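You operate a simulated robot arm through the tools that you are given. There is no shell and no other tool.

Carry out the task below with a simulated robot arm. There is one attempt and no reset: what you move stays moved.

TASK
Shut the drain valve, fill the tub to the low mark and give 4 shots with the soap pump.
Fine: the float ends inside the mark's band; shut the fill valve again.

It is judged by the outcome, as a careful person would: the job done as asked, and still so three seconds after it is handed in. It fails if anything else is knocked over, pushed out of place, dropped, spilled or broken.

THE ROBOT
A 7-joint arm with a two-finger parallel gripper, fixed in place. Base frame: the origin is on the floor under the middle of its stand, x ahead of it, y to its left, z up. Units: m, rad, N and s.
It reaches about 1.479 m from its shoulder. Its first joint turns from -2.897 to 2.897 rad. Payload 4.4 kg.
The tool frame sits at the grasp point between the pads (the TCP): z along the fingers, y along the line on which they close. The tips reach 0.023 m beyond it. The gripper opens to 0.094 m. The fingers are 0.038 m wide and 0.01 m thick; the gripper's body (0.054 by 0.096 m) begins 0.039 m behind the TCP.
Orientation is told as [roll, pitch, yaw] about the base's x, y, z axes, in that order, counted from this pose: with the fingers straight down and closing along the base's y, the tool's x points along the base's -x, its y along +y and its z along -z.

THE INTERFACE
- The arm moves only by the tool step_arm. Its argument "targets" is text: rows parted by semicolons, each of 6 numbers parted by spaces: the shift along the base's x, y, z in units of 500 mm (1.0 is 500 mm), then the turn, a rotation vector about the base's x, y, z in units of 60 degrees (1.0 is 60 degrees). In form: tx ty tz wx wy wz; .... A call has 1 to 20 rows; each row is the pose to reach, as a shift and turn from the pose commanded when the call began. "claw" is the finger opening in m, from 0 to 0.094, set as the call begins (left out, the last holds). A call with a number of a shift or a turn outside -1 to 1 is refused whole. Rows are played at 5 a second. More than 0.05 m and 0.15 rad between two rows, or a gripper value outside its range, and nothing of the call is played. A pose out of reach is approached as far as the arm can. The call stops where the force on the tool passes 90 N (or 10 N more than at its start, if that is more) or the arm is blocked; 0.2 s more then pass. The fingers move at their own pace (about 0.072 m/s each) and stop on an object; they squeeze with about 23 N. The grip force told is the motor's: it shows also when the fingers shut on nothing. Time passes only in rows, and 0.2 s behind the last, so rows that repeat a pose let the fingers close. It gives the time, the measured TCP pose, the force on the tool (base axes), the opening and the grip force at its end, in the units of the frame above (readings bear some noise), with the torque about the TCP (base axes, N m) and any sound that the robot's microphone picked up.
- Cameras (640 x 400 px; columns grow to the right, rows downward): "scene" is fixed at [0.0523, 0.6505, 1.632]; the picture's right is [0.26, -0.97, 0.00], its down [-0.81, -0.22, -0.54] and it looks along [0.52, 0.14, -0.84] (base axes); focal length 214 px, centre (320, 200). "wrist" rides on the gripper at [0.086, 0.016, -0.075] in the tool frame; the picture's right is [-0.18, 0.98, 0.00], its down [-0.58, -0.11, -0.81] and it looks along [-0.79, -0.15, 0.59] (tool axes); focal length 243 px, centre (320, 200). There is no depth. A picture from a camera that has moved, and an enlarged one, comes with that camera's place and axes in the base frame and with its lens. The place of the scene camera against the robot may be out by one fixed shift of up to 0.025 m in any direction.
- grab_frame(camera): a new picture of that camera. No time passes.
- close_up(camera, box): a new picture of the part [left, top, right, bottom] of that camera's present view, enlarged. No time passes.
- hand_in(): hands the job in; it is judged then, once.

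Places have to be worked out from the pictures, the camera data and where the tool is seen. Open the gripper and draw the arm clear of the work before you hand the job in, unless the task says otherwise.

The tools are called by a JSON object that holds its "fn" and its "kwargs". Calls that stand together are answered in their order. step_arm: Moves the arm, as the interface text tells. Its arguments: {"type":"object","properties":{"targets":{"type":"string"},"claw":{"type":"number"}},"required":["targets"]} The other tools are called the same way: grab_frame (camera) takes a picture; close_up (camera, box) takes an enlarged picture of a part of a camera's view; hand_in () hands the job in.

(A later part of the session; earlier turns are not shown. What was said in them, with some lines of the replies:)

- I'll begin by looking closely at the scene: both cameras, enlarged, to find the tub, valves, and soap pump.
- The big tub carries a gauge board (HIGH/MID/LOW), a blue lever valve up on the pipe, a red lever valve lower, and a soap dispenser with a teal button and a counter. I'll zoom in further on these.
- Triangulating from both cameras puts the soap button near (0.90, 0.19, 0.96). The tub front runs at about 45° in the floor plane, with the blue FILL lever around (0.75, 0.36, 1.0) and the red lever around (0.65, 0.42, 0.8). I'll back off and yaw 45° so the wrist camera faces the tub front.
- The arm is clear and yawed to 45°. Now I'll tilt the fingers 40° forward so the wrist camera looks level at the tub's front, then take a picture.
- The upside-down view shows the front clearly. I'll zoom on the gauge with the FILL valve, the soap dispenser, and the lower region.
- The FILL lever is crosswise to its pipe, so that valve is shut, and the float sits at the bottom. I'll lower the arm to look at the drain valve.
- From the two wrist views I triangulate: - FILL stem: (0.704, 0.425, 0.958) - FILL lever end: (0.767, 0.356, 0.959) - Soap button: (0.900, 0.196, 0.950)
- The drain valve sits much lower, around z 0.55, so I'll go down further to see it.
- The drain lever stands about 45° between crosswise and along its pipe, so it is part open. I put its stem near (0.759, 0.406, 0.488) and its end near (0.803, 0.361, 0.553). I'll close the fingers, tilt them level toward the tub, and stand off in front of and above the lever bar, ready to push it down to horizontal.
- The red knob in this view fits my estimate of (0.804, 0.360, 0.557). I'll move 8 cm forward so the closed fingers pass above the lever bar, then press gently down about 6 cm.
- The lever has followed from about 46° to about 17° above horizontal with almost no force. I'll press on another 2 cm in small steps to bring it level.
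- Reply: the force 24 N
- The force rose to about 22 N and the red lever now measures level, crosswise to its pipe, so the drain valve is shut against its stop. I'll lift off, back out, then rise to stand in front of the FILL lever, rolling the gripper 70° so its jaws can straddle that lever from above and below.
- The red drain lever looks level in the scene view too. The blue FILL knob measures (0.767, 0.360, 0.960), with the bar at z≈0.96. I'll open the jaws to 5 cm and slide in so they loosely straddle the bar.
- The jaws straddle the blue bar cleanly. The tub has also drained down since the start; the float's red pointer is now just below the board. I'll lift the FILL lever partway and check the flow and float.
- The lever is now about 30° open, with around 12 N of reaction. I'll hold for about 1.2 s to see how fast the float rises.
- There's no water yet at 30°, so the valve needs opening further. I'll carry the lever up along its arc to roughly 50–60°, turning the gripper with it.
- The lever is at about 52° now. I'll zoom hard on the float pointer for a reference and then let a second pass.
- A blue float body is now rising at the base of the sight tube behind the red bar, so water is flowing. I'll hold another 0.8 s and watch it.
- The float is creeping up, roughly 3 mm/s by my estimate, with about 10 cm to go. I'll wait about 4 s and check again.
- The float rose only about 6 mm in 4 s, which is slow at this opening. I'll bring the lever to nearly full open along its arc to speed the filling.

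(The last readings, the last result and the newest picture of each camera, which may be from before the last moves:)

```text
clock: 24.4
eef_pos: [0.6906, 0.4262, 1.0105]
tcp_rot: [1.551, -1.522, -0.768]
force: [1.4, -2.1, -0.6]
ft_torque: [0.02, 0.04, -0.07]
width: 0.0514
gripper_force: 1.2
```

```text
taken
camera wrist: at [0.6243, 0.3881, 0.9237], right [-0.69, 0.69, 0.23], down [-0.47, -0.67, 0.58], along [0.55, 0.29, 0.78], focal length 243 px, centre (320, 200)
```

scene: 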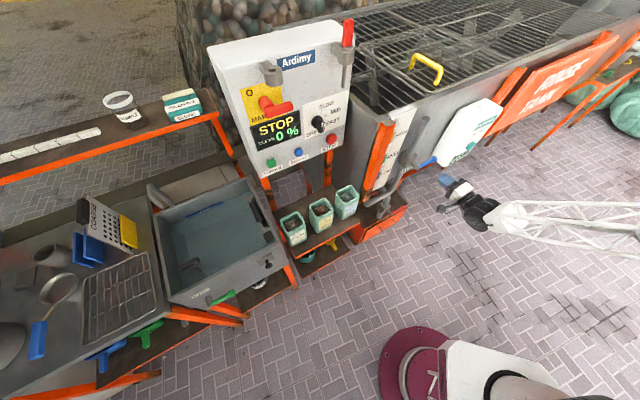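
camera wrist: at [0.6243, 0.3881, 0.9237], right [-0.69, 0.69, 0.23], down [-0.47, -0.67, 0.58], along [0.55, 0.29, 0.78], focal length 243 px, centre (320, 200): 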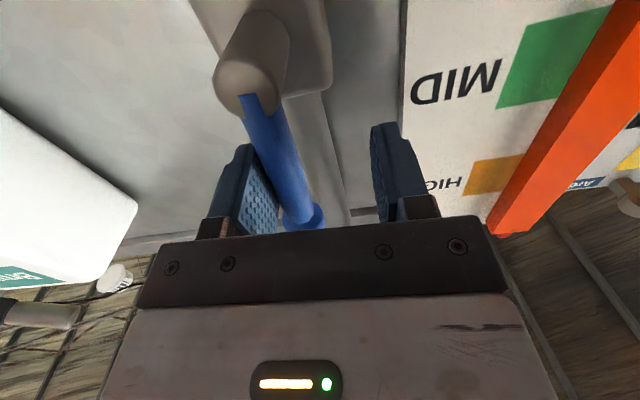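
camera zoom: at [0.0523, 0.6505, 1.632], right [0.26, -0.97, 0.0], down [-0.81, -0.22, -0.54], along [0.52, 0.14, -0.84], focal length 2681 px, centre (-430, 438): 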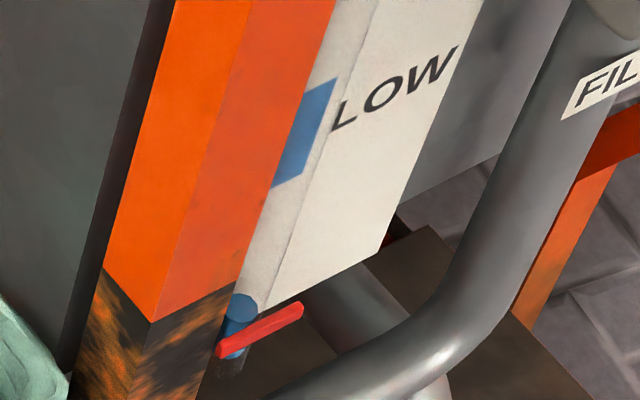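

The lever is almost vertical now (about 85°). I'll let two seconds pass and measure the fill rate.

{"fn": "step_arm", "kwargs": {"targets": "0 0 0 0 0 0; 0 0 0 0 0 0; 0 0 0 0 0 0; 0 0 0 0 0 0; 0 0 0 0 0 0; 0 0 0 0 0 0; 0 0 0 0 0 0; 0 0 0 0 0 0; 0 0 0 0 0 0"}}

{"fn": "close_up", "kwargs": {"camera": "scene", "box": [364, 165, 396, 197]}}

```text
clock: 26.4
eef_pos: [0.6911, 0.4264, 1.0089]
tcp_rot: [1.548, -1.521, -0.761]
force: [-0.2, -0.4, -0.3]
ft_torque: [-0.01, -0.01, -0.06]
width: 0.0501
gripper_force: 0.1
```

```text
12.50 times, centred on (380, 181) of scene
camera zoom: at [0.0523, 0.6505, 1.632], right [0.26, -0.97, 0.0], down [-0.81, -0.22, -0.54], along [0.52, 0.14, -0.84], focal length 2681 px, centre (-430, 438)
```

zoom: 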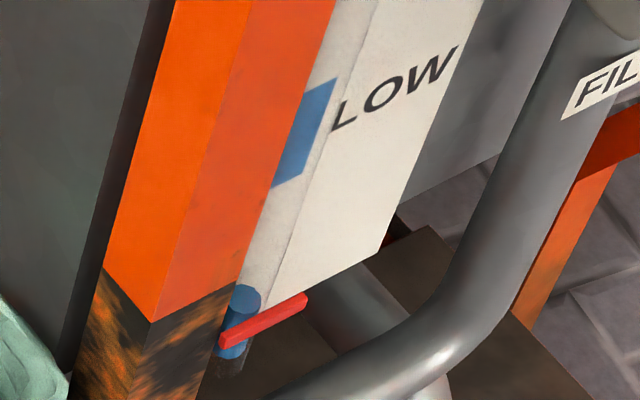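

Rate at full opening is about 2.6 mm/s. By triangulation the float pointer is now near z≈0.837 and the LOW band is centred near z≈0.92 (about ±2.5 cm). From the scene camera the pointer should end near y≈176 in this zoom. I'll keep waiting.

{"fn": "step_arm", "kwargs": {"targets": "0 0 0 0 0 0; 0 0 0 0 0 0; 0 0 0 0 0 0; 0 0 0 0 0 0; 0 0 0 0 0 0; 0 0 0 0 0 0; 0 0 0 0 0 0; 0 0 0 0 0 0; 0 0 0 0 0 0; 0 0 0 0 0 0; 0 0 0 0 0 0; 0 0 0 0 0 0; 0 0 0 0 0 0; 0 0 0 0 0 0; 0 0 0 0 0 0; 0 0 0 0 0 0; 0 0 0 0 0 0; 0 0 0 0 0 0; 0 0 0 0 0 0; 0 0 0 0 0 0"}}

{"fn": "close_up", "kwargs": {"camera": "scene", "box": [364, 165, 396, 197]}}

```text
clock: 30.6
eef_pos: [0.6912, 0.4261, 1.0083]
tcp_rot: [1.546, -1.52, -0.761]
force: [1.0, 0.0, 0.3]
ft_torque: [0.04, -0.03, -0.02]
width: 0.0501
gripper_force: 0.1
```

```text
12.50 times, centred on (380, 181) of scene
camera zoom: at [0.0523, 0.6505, 1.632], right [0.26, -0.97, 0.0], down [-0.81, -0.22, -0.54], along [0.52, 0.14, -0.84], focal length 2681 px, centre (-430, 438)
```

zoom: 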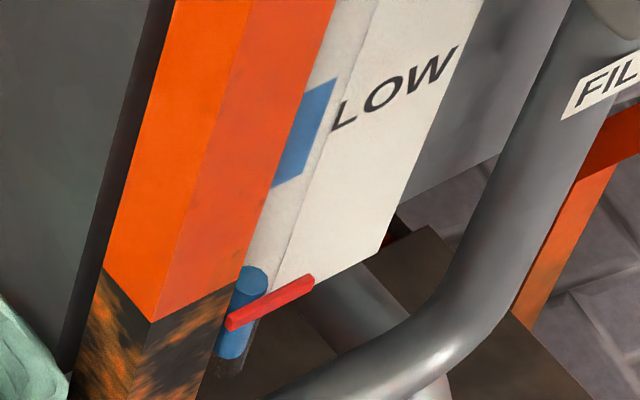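

The pointer is at y≈303, rising at about 4 px/s, so roughly 30 s remain. I'll wait about 12 s more in three holds and check.

{"fn": "step_arm", "kwargs": {"targets": "0 0 0 0 0 0; 0 0 0 0 0 0; 0 0 0 0 0 0; 0 0 0 0 0 0; 0 0 0 0 0 0; 0 0 0 0 0 0; 0 0 0 0 0 0; 0 0 0 0 0 0; 0 0 0 0 0 0; 0 0 0 0 0 0; 0 0 0 0 0 0; 0 0 0 0 0 0; 0 0 0 0 0 0; 0 0 0 0 0 0; 0 0 0 0 0 0; 0 0 0 0 0 0; 0 0 0 0 0 0; 0 0 0 0 0 0; 0 0 0 0 0 0; 0 0 0 0 0 0"}}

{"fn": "step_arm", "kwargs": {"targets": "0 0 0 0 0 0; 0 0 0 0 0 0; 0 0 0 0 0 0; 0 0 0 0 0 0; 0 0 0 0 0 0; 0 0 0 0 0 0; 0 0 0 0 0 0; 0 0 0 0 0 0; 0 0 0 0 0 0; 0 0 0 0 0 0; 0 0 0 0 0 0; 0 0 0 0 0 0; 0 0 0 0 0 0; 0 0 0 0 0 0; 0 0 0 0 0 0; 0 0 0 0 0 0; 0 0 0 0 0 0; 0 0 0 0 0 0; 0 0 0 0 0 0; 0 0 0 0 0 0"}}

{"fn": "step_arm", "kwargs": {"targets": "0 0 0 0 0 0; 0 0 0 0 0 0; 0 0 0 0 0 0; 0 0 0 0 0 0; 0 0 0 0 0 0; 0 0 0 0 0 0; 0 0 0 0 0 0; 0 0 0 0 0 0; 0 0 0 0 0 0; 0 0 0 0 0 0; 0 0 0 0 0 0; 0 0 0 0 0 0; 0 0 0 0 0 0; 0 0 0 0 0 0; 0 0 0 0 0 0; 0 0 0 0 0 0; 0 0 0 0 0 0; 0 0 0 0 0 0; 0 0 0 0 0 0; 0 0 0 0 0 0"}}

{"fn": "close_up", "kwargs": {"camera": "scene", "box": [364, 165, 396, 197]}}

```text
clock: 34.8
eef_pos: [0.6907, 0.4256, 1.0099]
tcp_rot: [1.546, -1.521, -0.762]
force: [1.0, -0.6, -0.1]
ft_torque: [-0.01, -0.05, 0.0]
width: 0.0502
gripper_force: 0.0
```

```text
clock: 39.0
eef_pos: [0.6906, 0.4261, 1.0094]
tcp_rot: [1.546, -1.52, -0.762]
force: [-0.7, -0.1, -0.7]
ft_torque: [0.01, -0.04, 0.01]
width: 0.05
gripper_force: 0.1
```

```text
clock: 43.2
eef_pos: [0.6908, 0.4257, 1.0098]
tcp_rot: [1.547, -1.521, -0.76]
force: [0.9, -0.9, 1.0]
ft_torque: [0.0, 0.01, 0.02]
width: 0.0499
gripper_force: 0.1
```

```text
12.50 times, centred on (380, 181) of scene
camera zoom: at [0.0523, 0.6505, 1.632], right [0.26, -0.97, 0.0], down [-0.81, -0.22, -0.54], along [0.52, 0.14, -0.84], focal length 2681 px, centre (-430, 438)
```

zoom: 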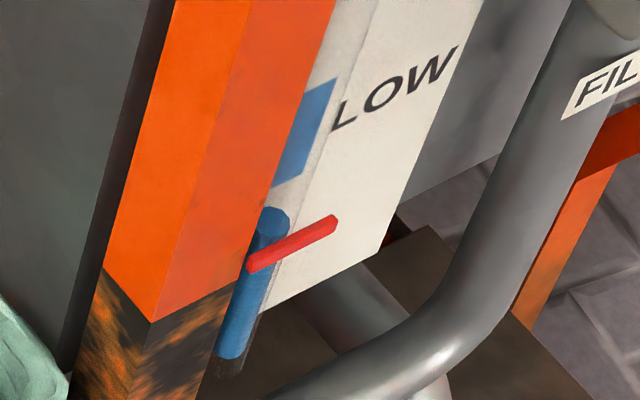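

The pointer is at y≈243, about 4.8 px/s. I'll wait about 8.4 s more, then check before closing.

{"fn": "step_arm", "kwargs": {"targets": "0 0 0 0 0 0; 0 0 0 0 0 0; 0 0 0 0 0 0; 0 0 0 0 0 0; 0 0 0 0 0 0; 0 0 0 0 0 0; 0 0 0 0 0 0; 0 0 0 0 0 0; 0 0 0 0 0 0; 0 0 0 0 0 0; 0 0 0 0 0 0; 0 0 0 0 0 0; 0 0 0 0 0 0; 0 0 0 0 0 0; 0 0 0 0 0 0; 0 0 0 0 0 0; 0 0 0 0 0 0; 0 0 0 0 0 0; 0 0 0 0 0 0; 0 0 0 0 0 0"}}

{"fn": "step_arm", "kwargs": {"targets": "0 0 0 0 0 0; 0 0 0 0 0 0; 0 0 0 0 0 0; 0 0 0 0 0 0; 0 0 0 0 0 0; 0 0 0 0 0 0; 0 0 0 0 0 0; 0 0 0 0 0 0; 0 0 0 0 0 0; 0 0 0 0 0 0; 0 0 0 0 0 0; 0 0 0 0 0 0; 0 0 0 0 0 0; 0 0 0 0 0 0; 0 0 0 0 0 0; 0 0 0 0 0 0; 0 0 0 0 0 0; 0 0 0 0 0 0"}}

{"fn": "close_up", "kwargs": {"camera": "scene", "box": [364, 165, 396, 197]}}

{"fn": "grab_frame", "kwargs": {"camera": "wrist"}}

```text
clock: 47.4
eef_pos: [0.6914, 0.4266, 1.0101]
tcp_rot: [1.546, -1.52, -0.761]
force: [-0.7, 0.2, 0.4]
ft_torque: [0.01, -0.02, -0.01]
width: 0.0502
gripper_force: 0.0
```

```text
clock: 51.2
eef_pos: [0.6914, 0.4255, 1.0087]
tcp_rot: [1.546, -1.52, -0.762]
force: [-0.2, -0.7, -1.1]
ft_torque: [0.02, 0.03, 0.0]
width: 0.05
gripper_force: 0.1
```

```text
12.50 times, centred on (380, 181) of scene
camera zoom: at [0.0523, 0.6505, 1.632], right [0.26, -0.97, 0.0], down [-0.81, -0.22, -0.54], along [0.52, 0.14, -0.84], focal length 2681 px, centre (-430, 438)
```

zoom: 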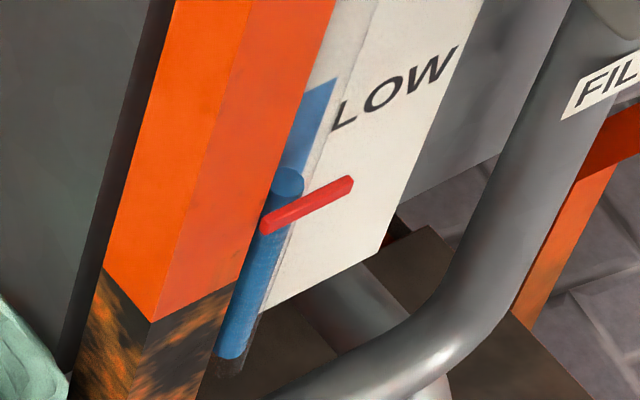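

```text
taken
camera wrist: at [0.6243, 0.3882, 0.9235], right [-0.69, 0.69, 0.23], down [-0.47, -0.67, 0.58], along [0.55, 0.29, 0.78], focal length 243 px, centre (320, 200)
```

wrist: 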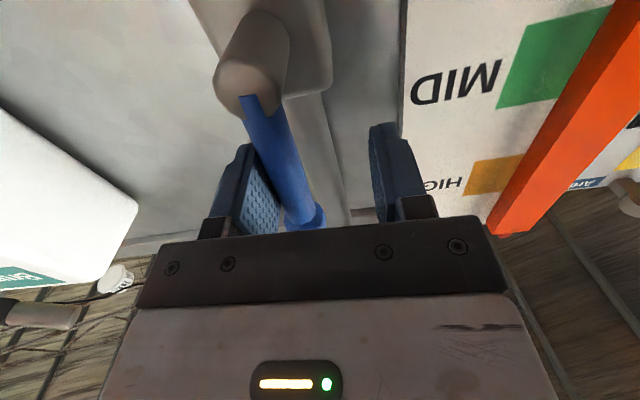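

The pointer is at y≈205, likely in the lower part of the band already (z≈0.905). I'll wait about 2.6 s more, then shut the fill valve so it ends near mid-band.

{"fn": "step_arm", "kwargs": {"targets": "0 0 0 0 0 0; 0 0 0 0 0 0; 0 0 0 0 0 0; 0 0 0 0 0 0; 0 0 0 0 0 0; 0 0 0 0 0 0; 0 0 0 0 0 0; 0 0 0 0 0 0; 0 0 0 0 0 0; 0 0 0 0 0 0; 0 0 0 0 0 0; 0 0 0 0 0 0"}}

{"fn": "close_up", "kwargs": {"camera": "scene", "box": [364, 165, 396, 197]}}

```text
clock: 53.8
eef_pos: [0.6907, 0.4261, 1.0096]
tcp_rot: [1.547, -1.521, -0.761]
force: [0.3, -0.4, 0.6]
ft_torque: [0.02, 0.01, 0.0]
width: 0.0502
gripper_force: 0.0
```

```text
12.50 times, centred on (380, 181) of scene
camera zoom: at [0.0523, 0.6505, 1.632], right [0.26, -0.97, 0.0], down [-0.81, -0.22, -0.54], along [0.52, 0.14, -0.84], focal length 2681 px, centre (-430, 438)
```

zoom: 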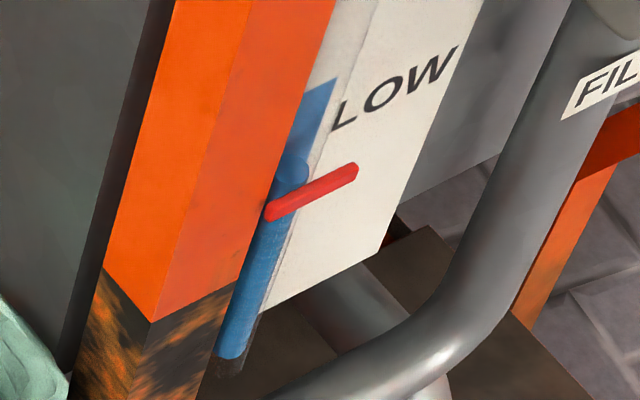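

The pointer is at y≈191 (z≈0.912). I'll close the FILL valve now, carrying the lever back down its arc with the jaws.

{"fn": "step_arm", "kwargs": {"targets": "0.056 -0.056 -0.008 0.088 0.088 0; 0.065 -0.065 -0.016 0.177 0.177 0; 0.074 -0.074 -0.027 0.265 0.265 0; 0.081 -0.081 -0.039 0.354 0.354 0; 0.086 -0.086 -0.053 0.442 0.442 0; 0.090 -0.090 -0.068 0.530 0.530 0; 0.093 -0.093 -0.083 0.619 0.619 0; 0.093 -0.093 -0.099 0.707 0.707 0; 0.092 -0.092 -0.115 0.795 0.795 0; 0.090 -0.090 -0.129 0.884 0.884 0"}}

{"fn": "close_up", "kwargs": {"camera": "scene", "box": [364, 165, 396, 197]}}

{"fn": "grab_frame", "kwargs": {"camera": "wrist"}}

{"fn": "close_up", "kwargs": {"camera": "scene", "box": [350, 130, 450, 230]}}

```text
clock: 56.0
eef_pos: [0.7352, 0.3812, 0.9441]
tcp_rot: [1.571, -0.209, -0.783]
force: [-1.4, -2.4, 16.4]
ft_torque: [0.37, 0.19, 0.01]
width: 0.0569
gripper_force: 7.7
```

```text
12.50 times, centred on (380, 181) of scene
camera zoom: at [0.0523, 0.6505, 1.632], right [0.26, -0.97, 0.0], down [-0.81, -0.22, -0.54], along [0.52, 0.14, -0.84], focal length 2681 px, centre (-430, 438)
```

zoom: 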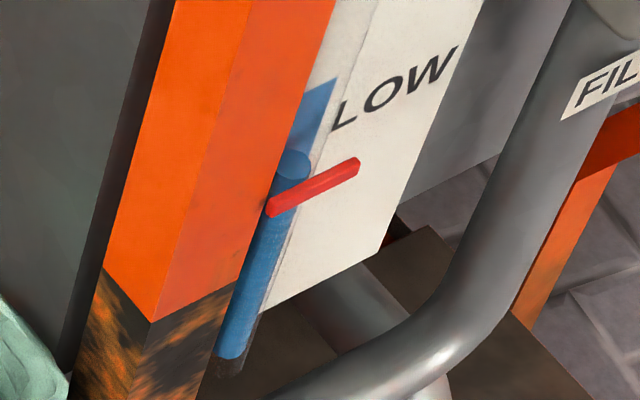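

```text
taken
camera wrist: at [0.6218, 0.3914, 0.9418], right [-0.02, 0.02, 1.0], down [-0.15, -0.99, 0.01], along [0.99, -0.15, 0.02], focal length 243 px, centre (320, 200)
```

wrist: 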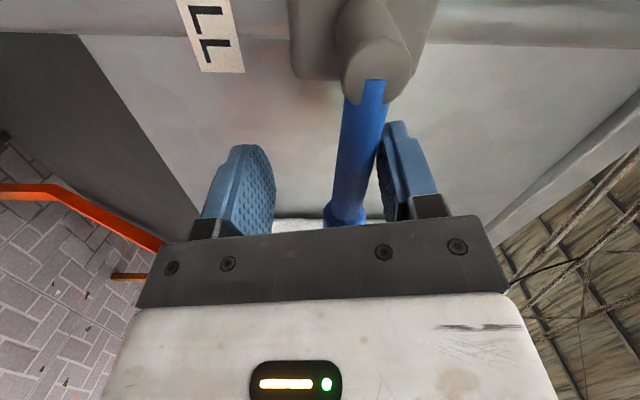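

```text
4.00 times, centred on (400, 180) of scene
camera zoom: at [0.0523, 0.6505, 1.632], right [0.26, -0.97, 0.0], down [-0.81, -0.22, -0.54], along [0.52, 0.14, -0.84], focal length 858 px, centre (0, 280)
```

zoom: 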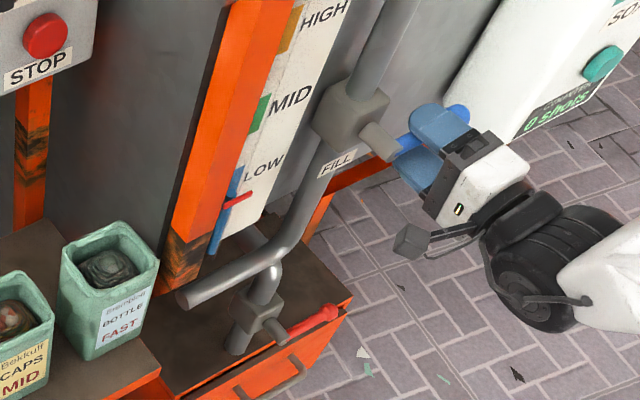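

The FILL lever measures level again and the float pointer stopped at y≈187. I'll press a little further down to be sure the lever is fully against its stop.

{"fn": "step_arm", "kwargs": {"targets": "0 0 -0.008 0 0 0; 0 0 -0.016 0 0 0; 0 0 -0.016 0 0 0"}}

{"fn": "grab_frame", "kwargs": {"camera": "wrist"}}

```text
clock: 56.8
eef_pos: [0.7376, 0.3821, 0.9395]
tcp_rot: [1.574, -0.212, -0.786]
force: [7.0, -13.0, 42.5]
ft_torque: [1.29, 0.81, 0.3]
width: 0.0671
gripper_force: 19.4
```

```text
taken
camera wrist: at [0.6229, 0.3913, 0.9362], right [-0.02, 0.02, 1.0], down [-0.15, -0.99, 0.01], along [0.99, -0.15, 0.02], focal length 243 px, centre (320, 200)
```

wrist: 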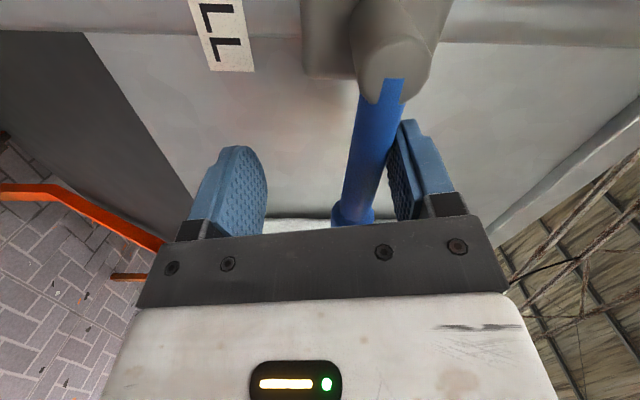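

The force climbed to 42 N with no further lever movement, so the fill valve is hard shut. I'll centre the jaws on the lever, back straight out, and slide across to stand off in front of the soap button.

{"fn": "step_arm", "kwargs": {"targets": "0 0 0.02 0 0 0; 0 0 0.044 0 0 0; -0.06 -0.06 0.044 0 0 0; -0.12 -0.12 0.044 0 0 0; -0.18 -0.18 0.036 0 0 0; -0.214 -0.214 0.026 0 0 0; -0.156 -0.272 0.026 0 0 0; -0.098 -0.330 0.026 0 0 0; -0.039 -0.389 0.026 0 0 0; 0.019 -0.447 0.026 0 0 0; 0.077 -0.505 0.026 0 0 0; 0.135 -0.563 0.026 0 0 0"}}

{"fn": "grab_frame", "kwargs": {"camera": "wrist"}}

{"fn": "close_up", "kwargs": {"camera": "scene", "box": [350, 110, 510, 210]}}

{"fn": "close_up", "kwargs": {"camera": "scene", "box": [364, 165, 396, 197]}}

```text
clock: 59.4
eef_pos: [0.8049, 0.0984, 0.9505]
tcp_rot: [1.568, -0.209, -0.784]
force: [-0.8, -0.5, 0.2]
ft_torque: [0.0, -0.02, 0.0]
width: 0.0499
gripper_force: 0.1
```

```text
taken
camera wrist: at [0.6905, 0.1093, 0.9481], right [-0.02, 0.02, 1.0], down [-0.15, -0.99, 0.02], along [0.99, -0.15, 0.02], focal length 243 px, centre (320, 200)
```

wrist: 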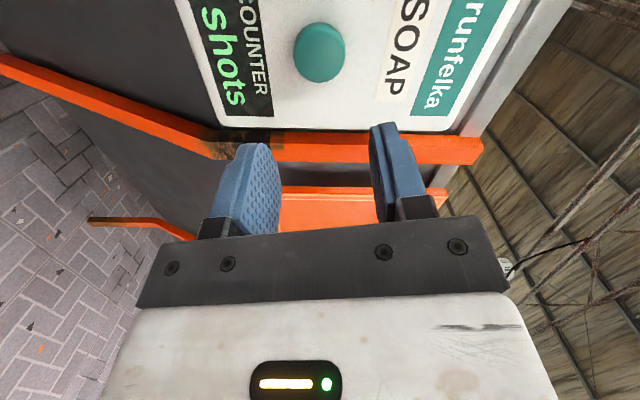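

```text
4.00 times, centred on (430, 160) of scene
camera zoom: at [0.0523, 0.6505, 1.632], right [0.26, -0.97, 0.0], down [-0.81, -0.22, -0.54], along [0.52, 0.14, -0.84], focal length 858 px, centre (-120, 360)
```

zoom: 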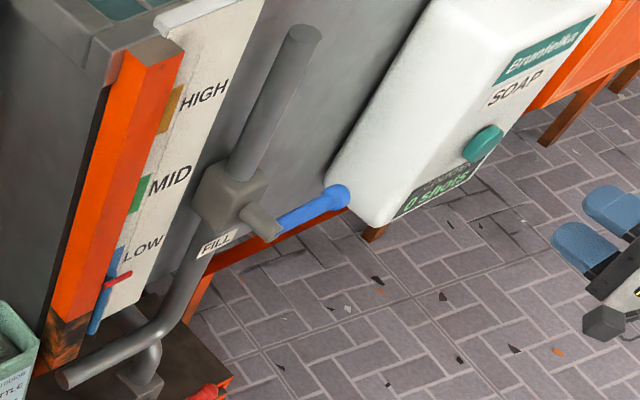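

```text
12.50 times, centred on (380, 181) of scene
camera zoom: at [0.0523, 0.6505, 1.632], right [0.26, -0.97, 0.0], down [-0.81, -0.22, -0.54], along [0.52, 0.14, -0.84], focal length 2681 px, centre (-430, 438)
```

zoom: 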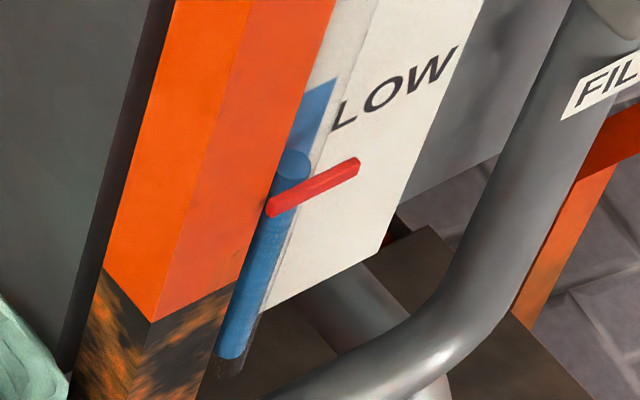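

The float has stayed put, and both valves look shut. The soap button measures (0.899, 0.197, 0.949). I'll close the fingers and bring the tips to just short of the button.

{"fn": "step_arm", "kwargs": {"targets": "-0.004 0.004 -0.002 0 0 0; -0.004 0.004 -0.002 0 0 0; 0.046 0.054 -0.002 0 0 0; 0.096 0.104 -0.002 0 0 0; 0.144 0.152 -0.002 0 0 0", "claw": 0}}

{"fn": "grab_frame", "kwargs": {"camera": "wrist"}}

{"fn": "close_up", "kwargs": {"camera": "scene", "box": [430, 110, 510, 170]}}

```text
clock: 60.6
eef_pos: [0.8776, 0.1746, 0.9493]
tcp_rot: [1.569, -0.211, -0.784]
force: [-0.1, 0.6, 0.5]
ft_torque: [0.03, 0.03, -0.01]
width: 0.0
gripper_force: 23.4
```

```text
taken
camera wrist: at [0.7634, 0.1853, 0.9466], right [-0.02, 0.02, 1.0], down [-0.15, -0.99, 0.02], along [0.99, -0.15, 0.02], focal length 243 px, centre (320, 200)
```

wrist: 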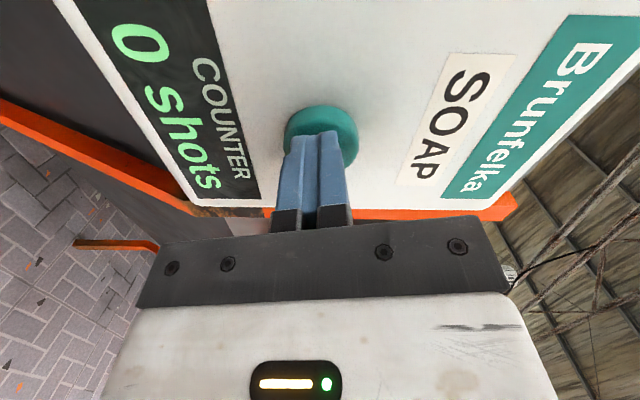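

```text
6.67 times, centred on (470, 140) of scene
camera zoom: at [0.0523, 0.6505, 1.632], right [0.26, -0.97, 0.0], down [-0.81, -0.22, -0.54], along [0.52, 0.14, -0.84], focal length 1430 px, centre (-680, 600)
```

zoom: 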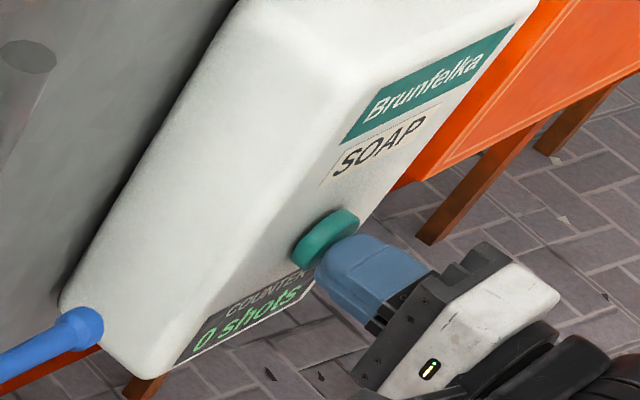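

The fingertips are centred just in front of the button and the counter reads 0. I'll press in small steps, about 12 mm along the tub normal, and read the force and counter.

{"fn": "step_arm", "kwargs": {"targets": "0.006 0.006 0 0 0 0; 0.012 0.012 0 0 0 0; 0.017 0.017 0 0 0 0"}}

{"fn": "close_up", "kwargs": {"camera": "wrist", "box": [60, 0, 380, 220]}}

```text
clock: 61.4
eef_pos: [0.8856, 0.1843, 0.9494]
tcp_rot: [1.571, -0.212, -0.783]
force: [-3.7, -3.4, 0.9]
ft_torque: [0.03, -0.02, -0.05]
width: 0.0
gripper_force: 22.9
heard: click
```

```text
1.82 times, centred on (220, 110) of wrist
camera zoom: at [0.7712, 0.1937, 0.9463], right [-0.02, 0.02, 1.0], down [-0.15, -0.99, 0.02], along [0.99, -0.15, 0.02], focal length 441 px, centre (502, 364)
```

zoom: 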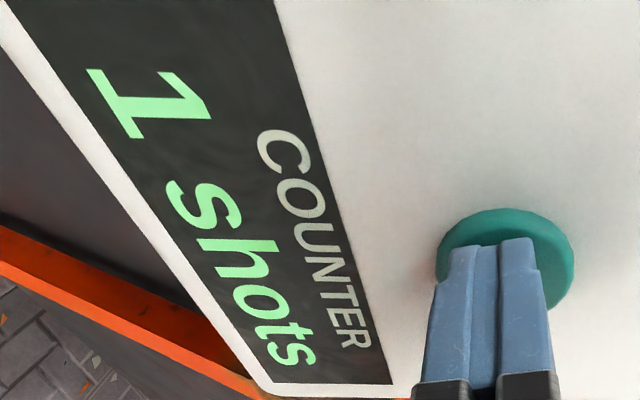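

A click was heard and the counter shows 1. I'll back off fully so the button releases, and confirm the count stays at 1.

{"fn": "step_arm", "kwargs": {"targets": "-0.01 -0.01 0 0 0 0; -0.022 -0.022 0 0 0 0; -0.022 -0.022 0 0 0 0"}}

{"fn": "close_up", "kwargs": {"camera": "wrist", "box": [60, 0, 380, 220]}}

```text
clock: 62.2
eef_pos: [0.875, 0.1715, 0.9484]
tcp_rot: [1.569, -0.212, -0.782]
force: [-0.4, 0.1, 0.4]
ft_torque: [0.01, -0.01, -0.02]
width: 0.0
gripper_force: 22.7
```

```text
1.82 times, centred on (220, 110) of wrist
camera zoom: at [0.7601, 0.1824, 0.9462], right [-0.02, 0.02, 1.0], down [-0.15, -0.99, 0.02], along [0.99, -0.15, 0.02], focal length 441 px, centre (502, 364)
```

zoom: 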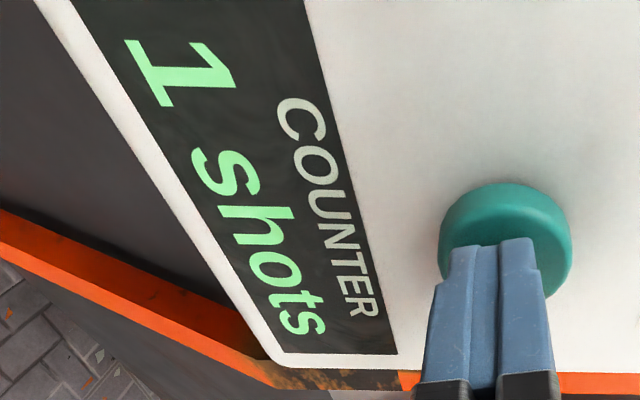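

The button popped back and the count holds at 1. Second press and release now.

{"fn": "step_arm", "kwargs": {"targets": "0.008 0.008 0 0 0 0; 0.016 0.016 0 0 0 0; 0.022 0.022 0 0 0 0; 0.022 0.022 0 0 0 0; 0.01 0.01 0 0 0 0; 0 0 0 0 0 0; 0 0 0 0 0 0"}}

{"fn": "close_up", "kwargs": {"camera": "wrist", "box": [60, 0, 380, 220]}}

```text
clock: 63.8
eef_pos: [0.8747, 0.1725, 0.9492]
tcp_rot: [1.572, -0.213, -0.783]
force: [-0.1, 0.0, 0.4]
ft_torque: [-0.04, 0.05, 0.02]
width: 0.0
gripper_force: 23.2
heard: click
```

```text
1.82 times, centred on (220, 110) of wrist
camera zoom: at [0.7599, 0.1831, 0.9458], right [-0.02, 0.02, 1.0], down [-0.15, -0.99, 0.02], along [0.99, -0.15, 0.02], focal length 441 px, centre (502, 364)
```

zoom: 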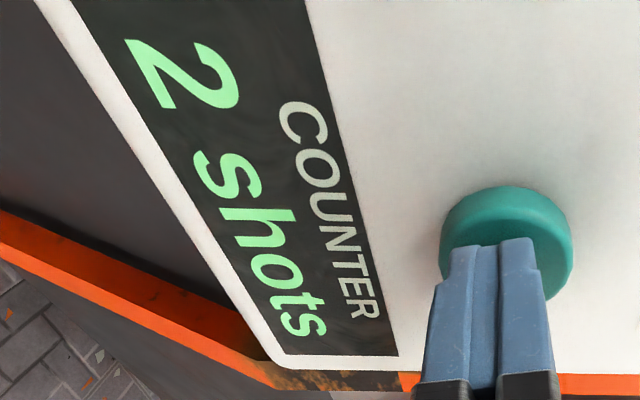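

The counter reads 2 after a single click. Third press and release, the same way.

{"fn": "step_arm", "kwargs": {"targets": "0.008 0.008 0 0 0 0; 0.016 0.016 0 0 0 0; 0.022 0.022 0 0 0 0; 0.022 0.022 0 0 0 0; 0.01 0.01 0 0 0 0; 0 0 0 0 0 0; 0 0 0 0 0 0"}}

{"fn": "close_up", "kwargs": {"camera": "wrist", "box": [60, 0, 380, 220]}}

```text
clock: 65.4
eef_pos: [0.8733, 0.1736, 0.9496]
tcp_rot: [1.571, -0.211, -0.784]
force: [-0.9, 1.3, 0.1]
ft_torque: [-0.04, -0.02, 0.04]
width: 0.0001
gripper_force: 22.8
heard: click
```

```text
1.82 times, centred on (220, 110) of wrist
camera zoom: at [0.7595, 0.1835, 0.9462], right [-0.02, 0.02, 1.0], down [-0.15, -0.99, 0.02], along [0.99, -0.15, 0.02], focal length 441 px, centre (502, 364)
```

zoom: 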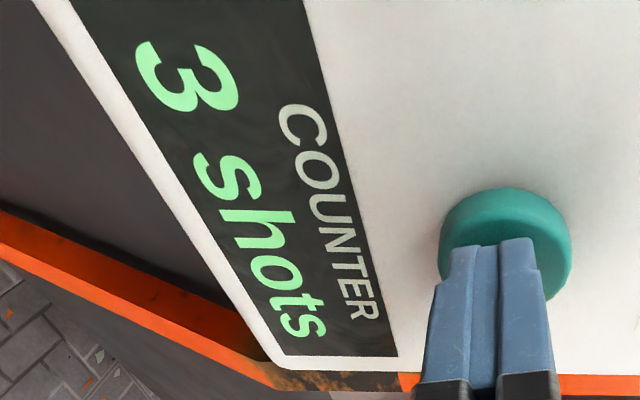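

The counter reads 3. Fourth and last press and release.

{"fn": "step_arm", "kwargs": {"targets": "0.008 0.008 0 0 0 0; 0.016 0.016 0 0 0 0; 0.022 0.022 0 0 0 0; 0.022 0.022 0 0 0 0; 0.01 0.01 0 0 0 0; 0 0 0 0 0 0; 0 0 0 0 0 0"}}

{"fn": "close_up", "kwargs": {"camera": "wrist", "box": [60, 0, 380, 220]}}

{"fn": "close_up", "kwargs": {"camera": "scene", "box": [364, 165, 396, 197]}}

```text
clock: 67.0
eef_pos: [0.8738, 0.1732, 0.9494]
tcp_rot: [1.572, -0.211, -0.784]
force: [-0.1, -0.1, 0.2]
ft_torque: [0.01, -0.01, 0.01]
width: 0.0
gripper_force: 22.9
heard: click
```

```text
1.82 times, centred on (220, 110) of wrist
camera zoom: at [0.7594, 0.1835, 0.9456], right [-0.02, 0.02, 1.0], down [-0.15, -0.99, 0.02], along [0.99, -0.15, 0.02], focal length 441 px, centre (502, 364)
```

zoom: 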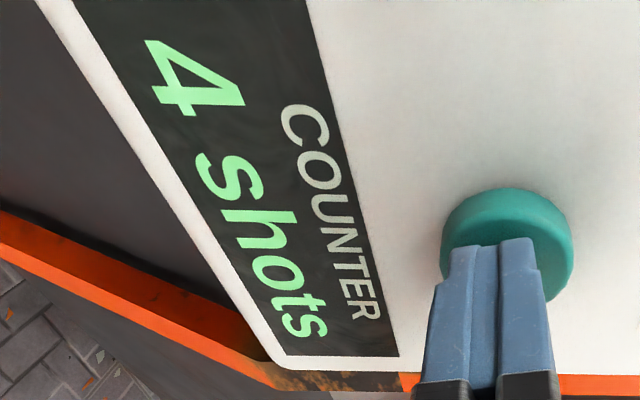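

```text
12.50 times, centred on (380, 181) of scene
camera zoom: at [0.0523, 0.6505, 1.632], right [0.26, -0.97, 0.0], down [-0.81, -0.22, -0.54], along [0.52, 0.14, -0.84], focal length 2681 px, centre (-430, 438)
```

zoom: 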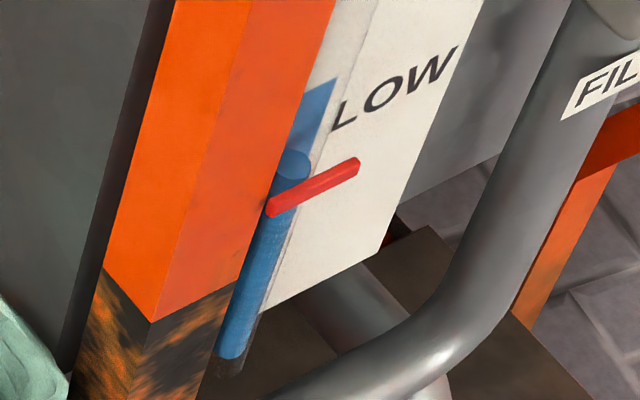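

The counter reads 4 shots after exactly four clicks, and the float hasn't moved for over 10 s. I'll now back away and turn the wrist so its camera can look nearly level at the gauge to verify the float against the LOW band.

{"fn": "step_arm", "kwargs": {"targets": "-0.057 -0.057 0 0 0 0; -0.113 -0.113 0 0 0 0; -0.17 -0.17 0 -0.077 -0.077 0; -0.227 -0.227 0 -0.153 -0.153 0; -0.283 -0.283 0 -0.23 -0.23 0; -0.34 -0.34 0 -0.307 -0.307 0; -0.4175 -0.3015 0 -0.383 -0.383 0; -0.495 -0.263 0 -0.46 -0.46 0; -0.5725 -0.2245 0 -0.537 -0.537 0; -0.65 -0.186 0 -0.613 -0.613 0; -0.7275 -0.1475 0 -0.69 -0.69 0; -0.805 -0.109 0 -0.767 -0.767 0; -0.8825 -0.0705 0 -0.843 -0.843 0; -0.96 -0.032 0 -0.918 -0.918 0"}}

{"fn": "step_arm", "kwargs": {"targets": "0 0 0 -0.084 0.084 0; 0 0 0 -0.168 0.168 0; 0 0 0 -0.252 0.252 0; 0 0 0 -0.336 0.336 0; 0 0 0 -0.42 0.42 0; 0 0 0 -0.504 0.504 0; 0 0 0 -0.589 0.589 0", "claw": 0.09}}

{"fn": "grab_frame", "kwargs": {"camera": "wrist"}}

{"fn": "grab_frame", "kwargs": {"camera": "scene"}}

```text
clock: 70.0
eef_pos: [0.3955, 0.1581, 0.951]
tcp_rot: [-0.574, -1.568, 1.358]
force: [-0.2, -0.5, 0.8]
ft_torque: [0.03, -0.02, -0.01]
width: 0.0
gripper_force: 22.9
```

```text
clock: 71.6
eef_pos: [0.394, 0.1572, 0.9484]
tcp_rot: [-0.002, -0.696, 0.786]
force: [0.3, -0.1, 0.2]
ft_torque: [0.03, 0.04, 0.01]
width: 0.0902
gripper_force: 0.1
```

```text
taken
camera wrist: at [0.3023, 0.0882, 0.9501], right [-0.59, 0.8, 0.12], down [0.03, -0.13, 0.99], along [0.8, 0.59, 0.05], focal length 243 px, centre (320, 200)
```

wrist: 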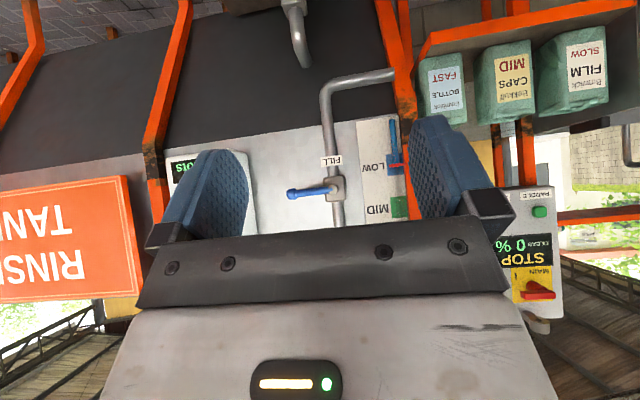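

```text
taken
```

scene: 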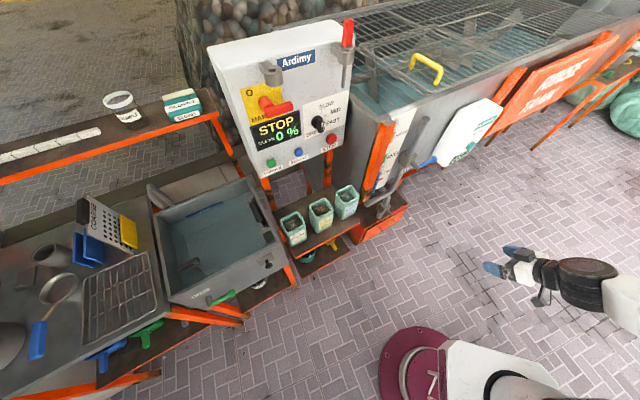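

I'll zoom in on the gauge from this near-level view.

{"fn": "close_up", "kwargs": {"camera": "wrist", "box": [350, 110, 430, 220]}}

{"fn": "close_up", "kwargs": {"camera": "wrist", "box": [380, 145, 415, 185]}}

{"fn": "close_up", "kwargs": {"camera": "wrist", "box": [250, 0, 350, 70]}}

{"fn": "close_up", "kwargs": {"camera": "scene", "box": [350, 110, 510, 230]}}

```text
3.64 times, centred on (390, 165) of wrist
camera zoom: at [0.3023, 0.0882, 0.9501], right [-0.59, 0.8, 0.12], down [0.03, -0.13, 0.99], along [0.8, 0.59, 0.05], focal length 882 px, centre (66, 327)
```

zoom: 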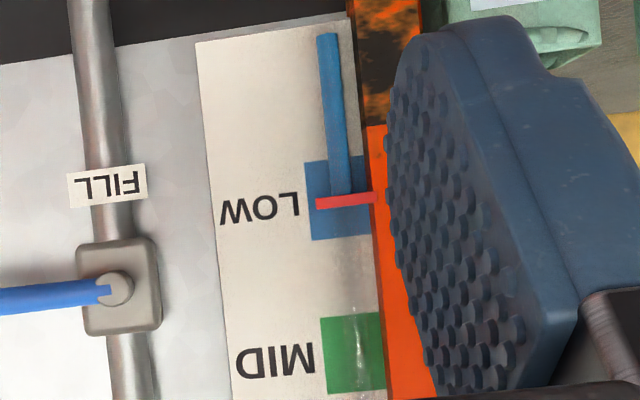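

```text
10.00 times, centred on (398, 165) of wrist
camera zoom: at [0.3023, 0.0882, 0.9501], right [-0.59, 0.8, 0.12], down [0.03, -0.13, 0.99], along [0.8, 0.59, 0.05], focal length 2426 px, centre (-455, 550)
```

zoom: 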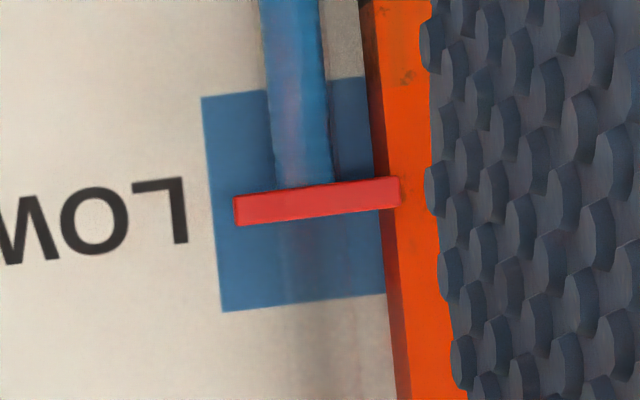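

```text
5.71 times, centred on (300, 35) of wrist
camera zoom: at [0.3023, 0.0882, 0.9501], right [-0.59, 0.8, 0.12], down [0.03, -0.13, 0.99], along [0.8, 0.59, 0.05], focal length 1386 px, centre (434, 1143)
```

zoom: 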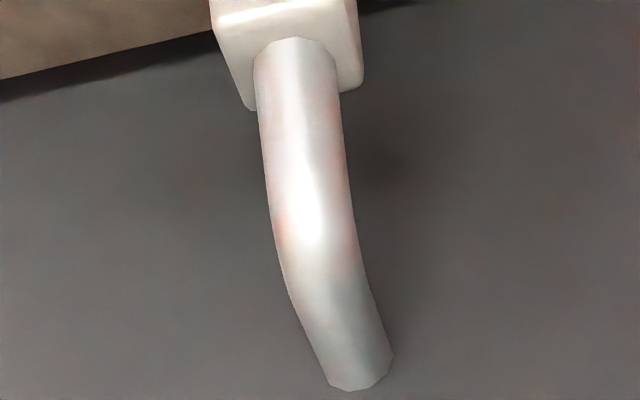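

```text
3.33 times, centred on (430, 170) of scene
camera zoom: at [0.0523, 0.6505, 1.632], right [0.26, -0.97, 0.0], down [-0.81, -0.22, -0.54], along [0.52, 0.14, -0.84], focal length 715 px, centre (-47, 300)
```

zoom: 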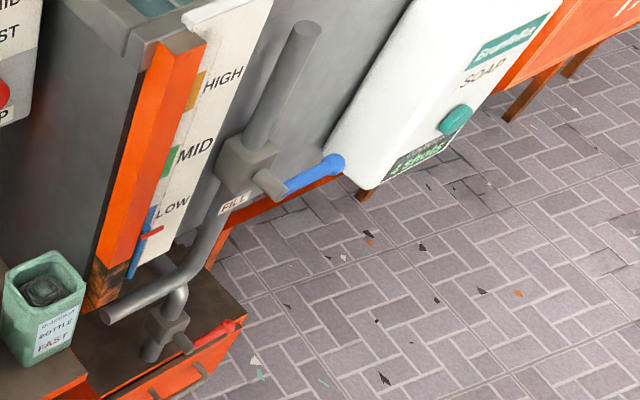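

The level view shows the red float pointer almost exactly mid-way in the blue LOW band. Both levers are crosswise (shut), the counter shows 4 shots, and nothing else has been moved. The gripper is open and the arm is clear, so I'm handing the job in.

{"fn": "hand_in", "kwargs": {}}

```text
The job is handed in.
```

I shut the drain valve, filled the tub to the low mark, shut the fill valve again and gave 4 soap shots. I've handed the job in; no result has come back.

- **Drain valve:** it was about half open at the start, and the tub drained almost empty before I closed it. The lever is now level against its stop.
- **Fill level:** the float pointer sits close to the middle of the blue LOW band, checked with a nearly level view. It did not move in the checks I made after shutting the fill valve.
- **Fill valve:** the lever is back crosswise to the pipe, pressed firmly against its stop.
- **Soap pump:** four separate presses, four clicks, and the counter reads 4 shots.

I saw nothing else moved, dropped or spilled. The gripper is open and the arm is clear of the work.
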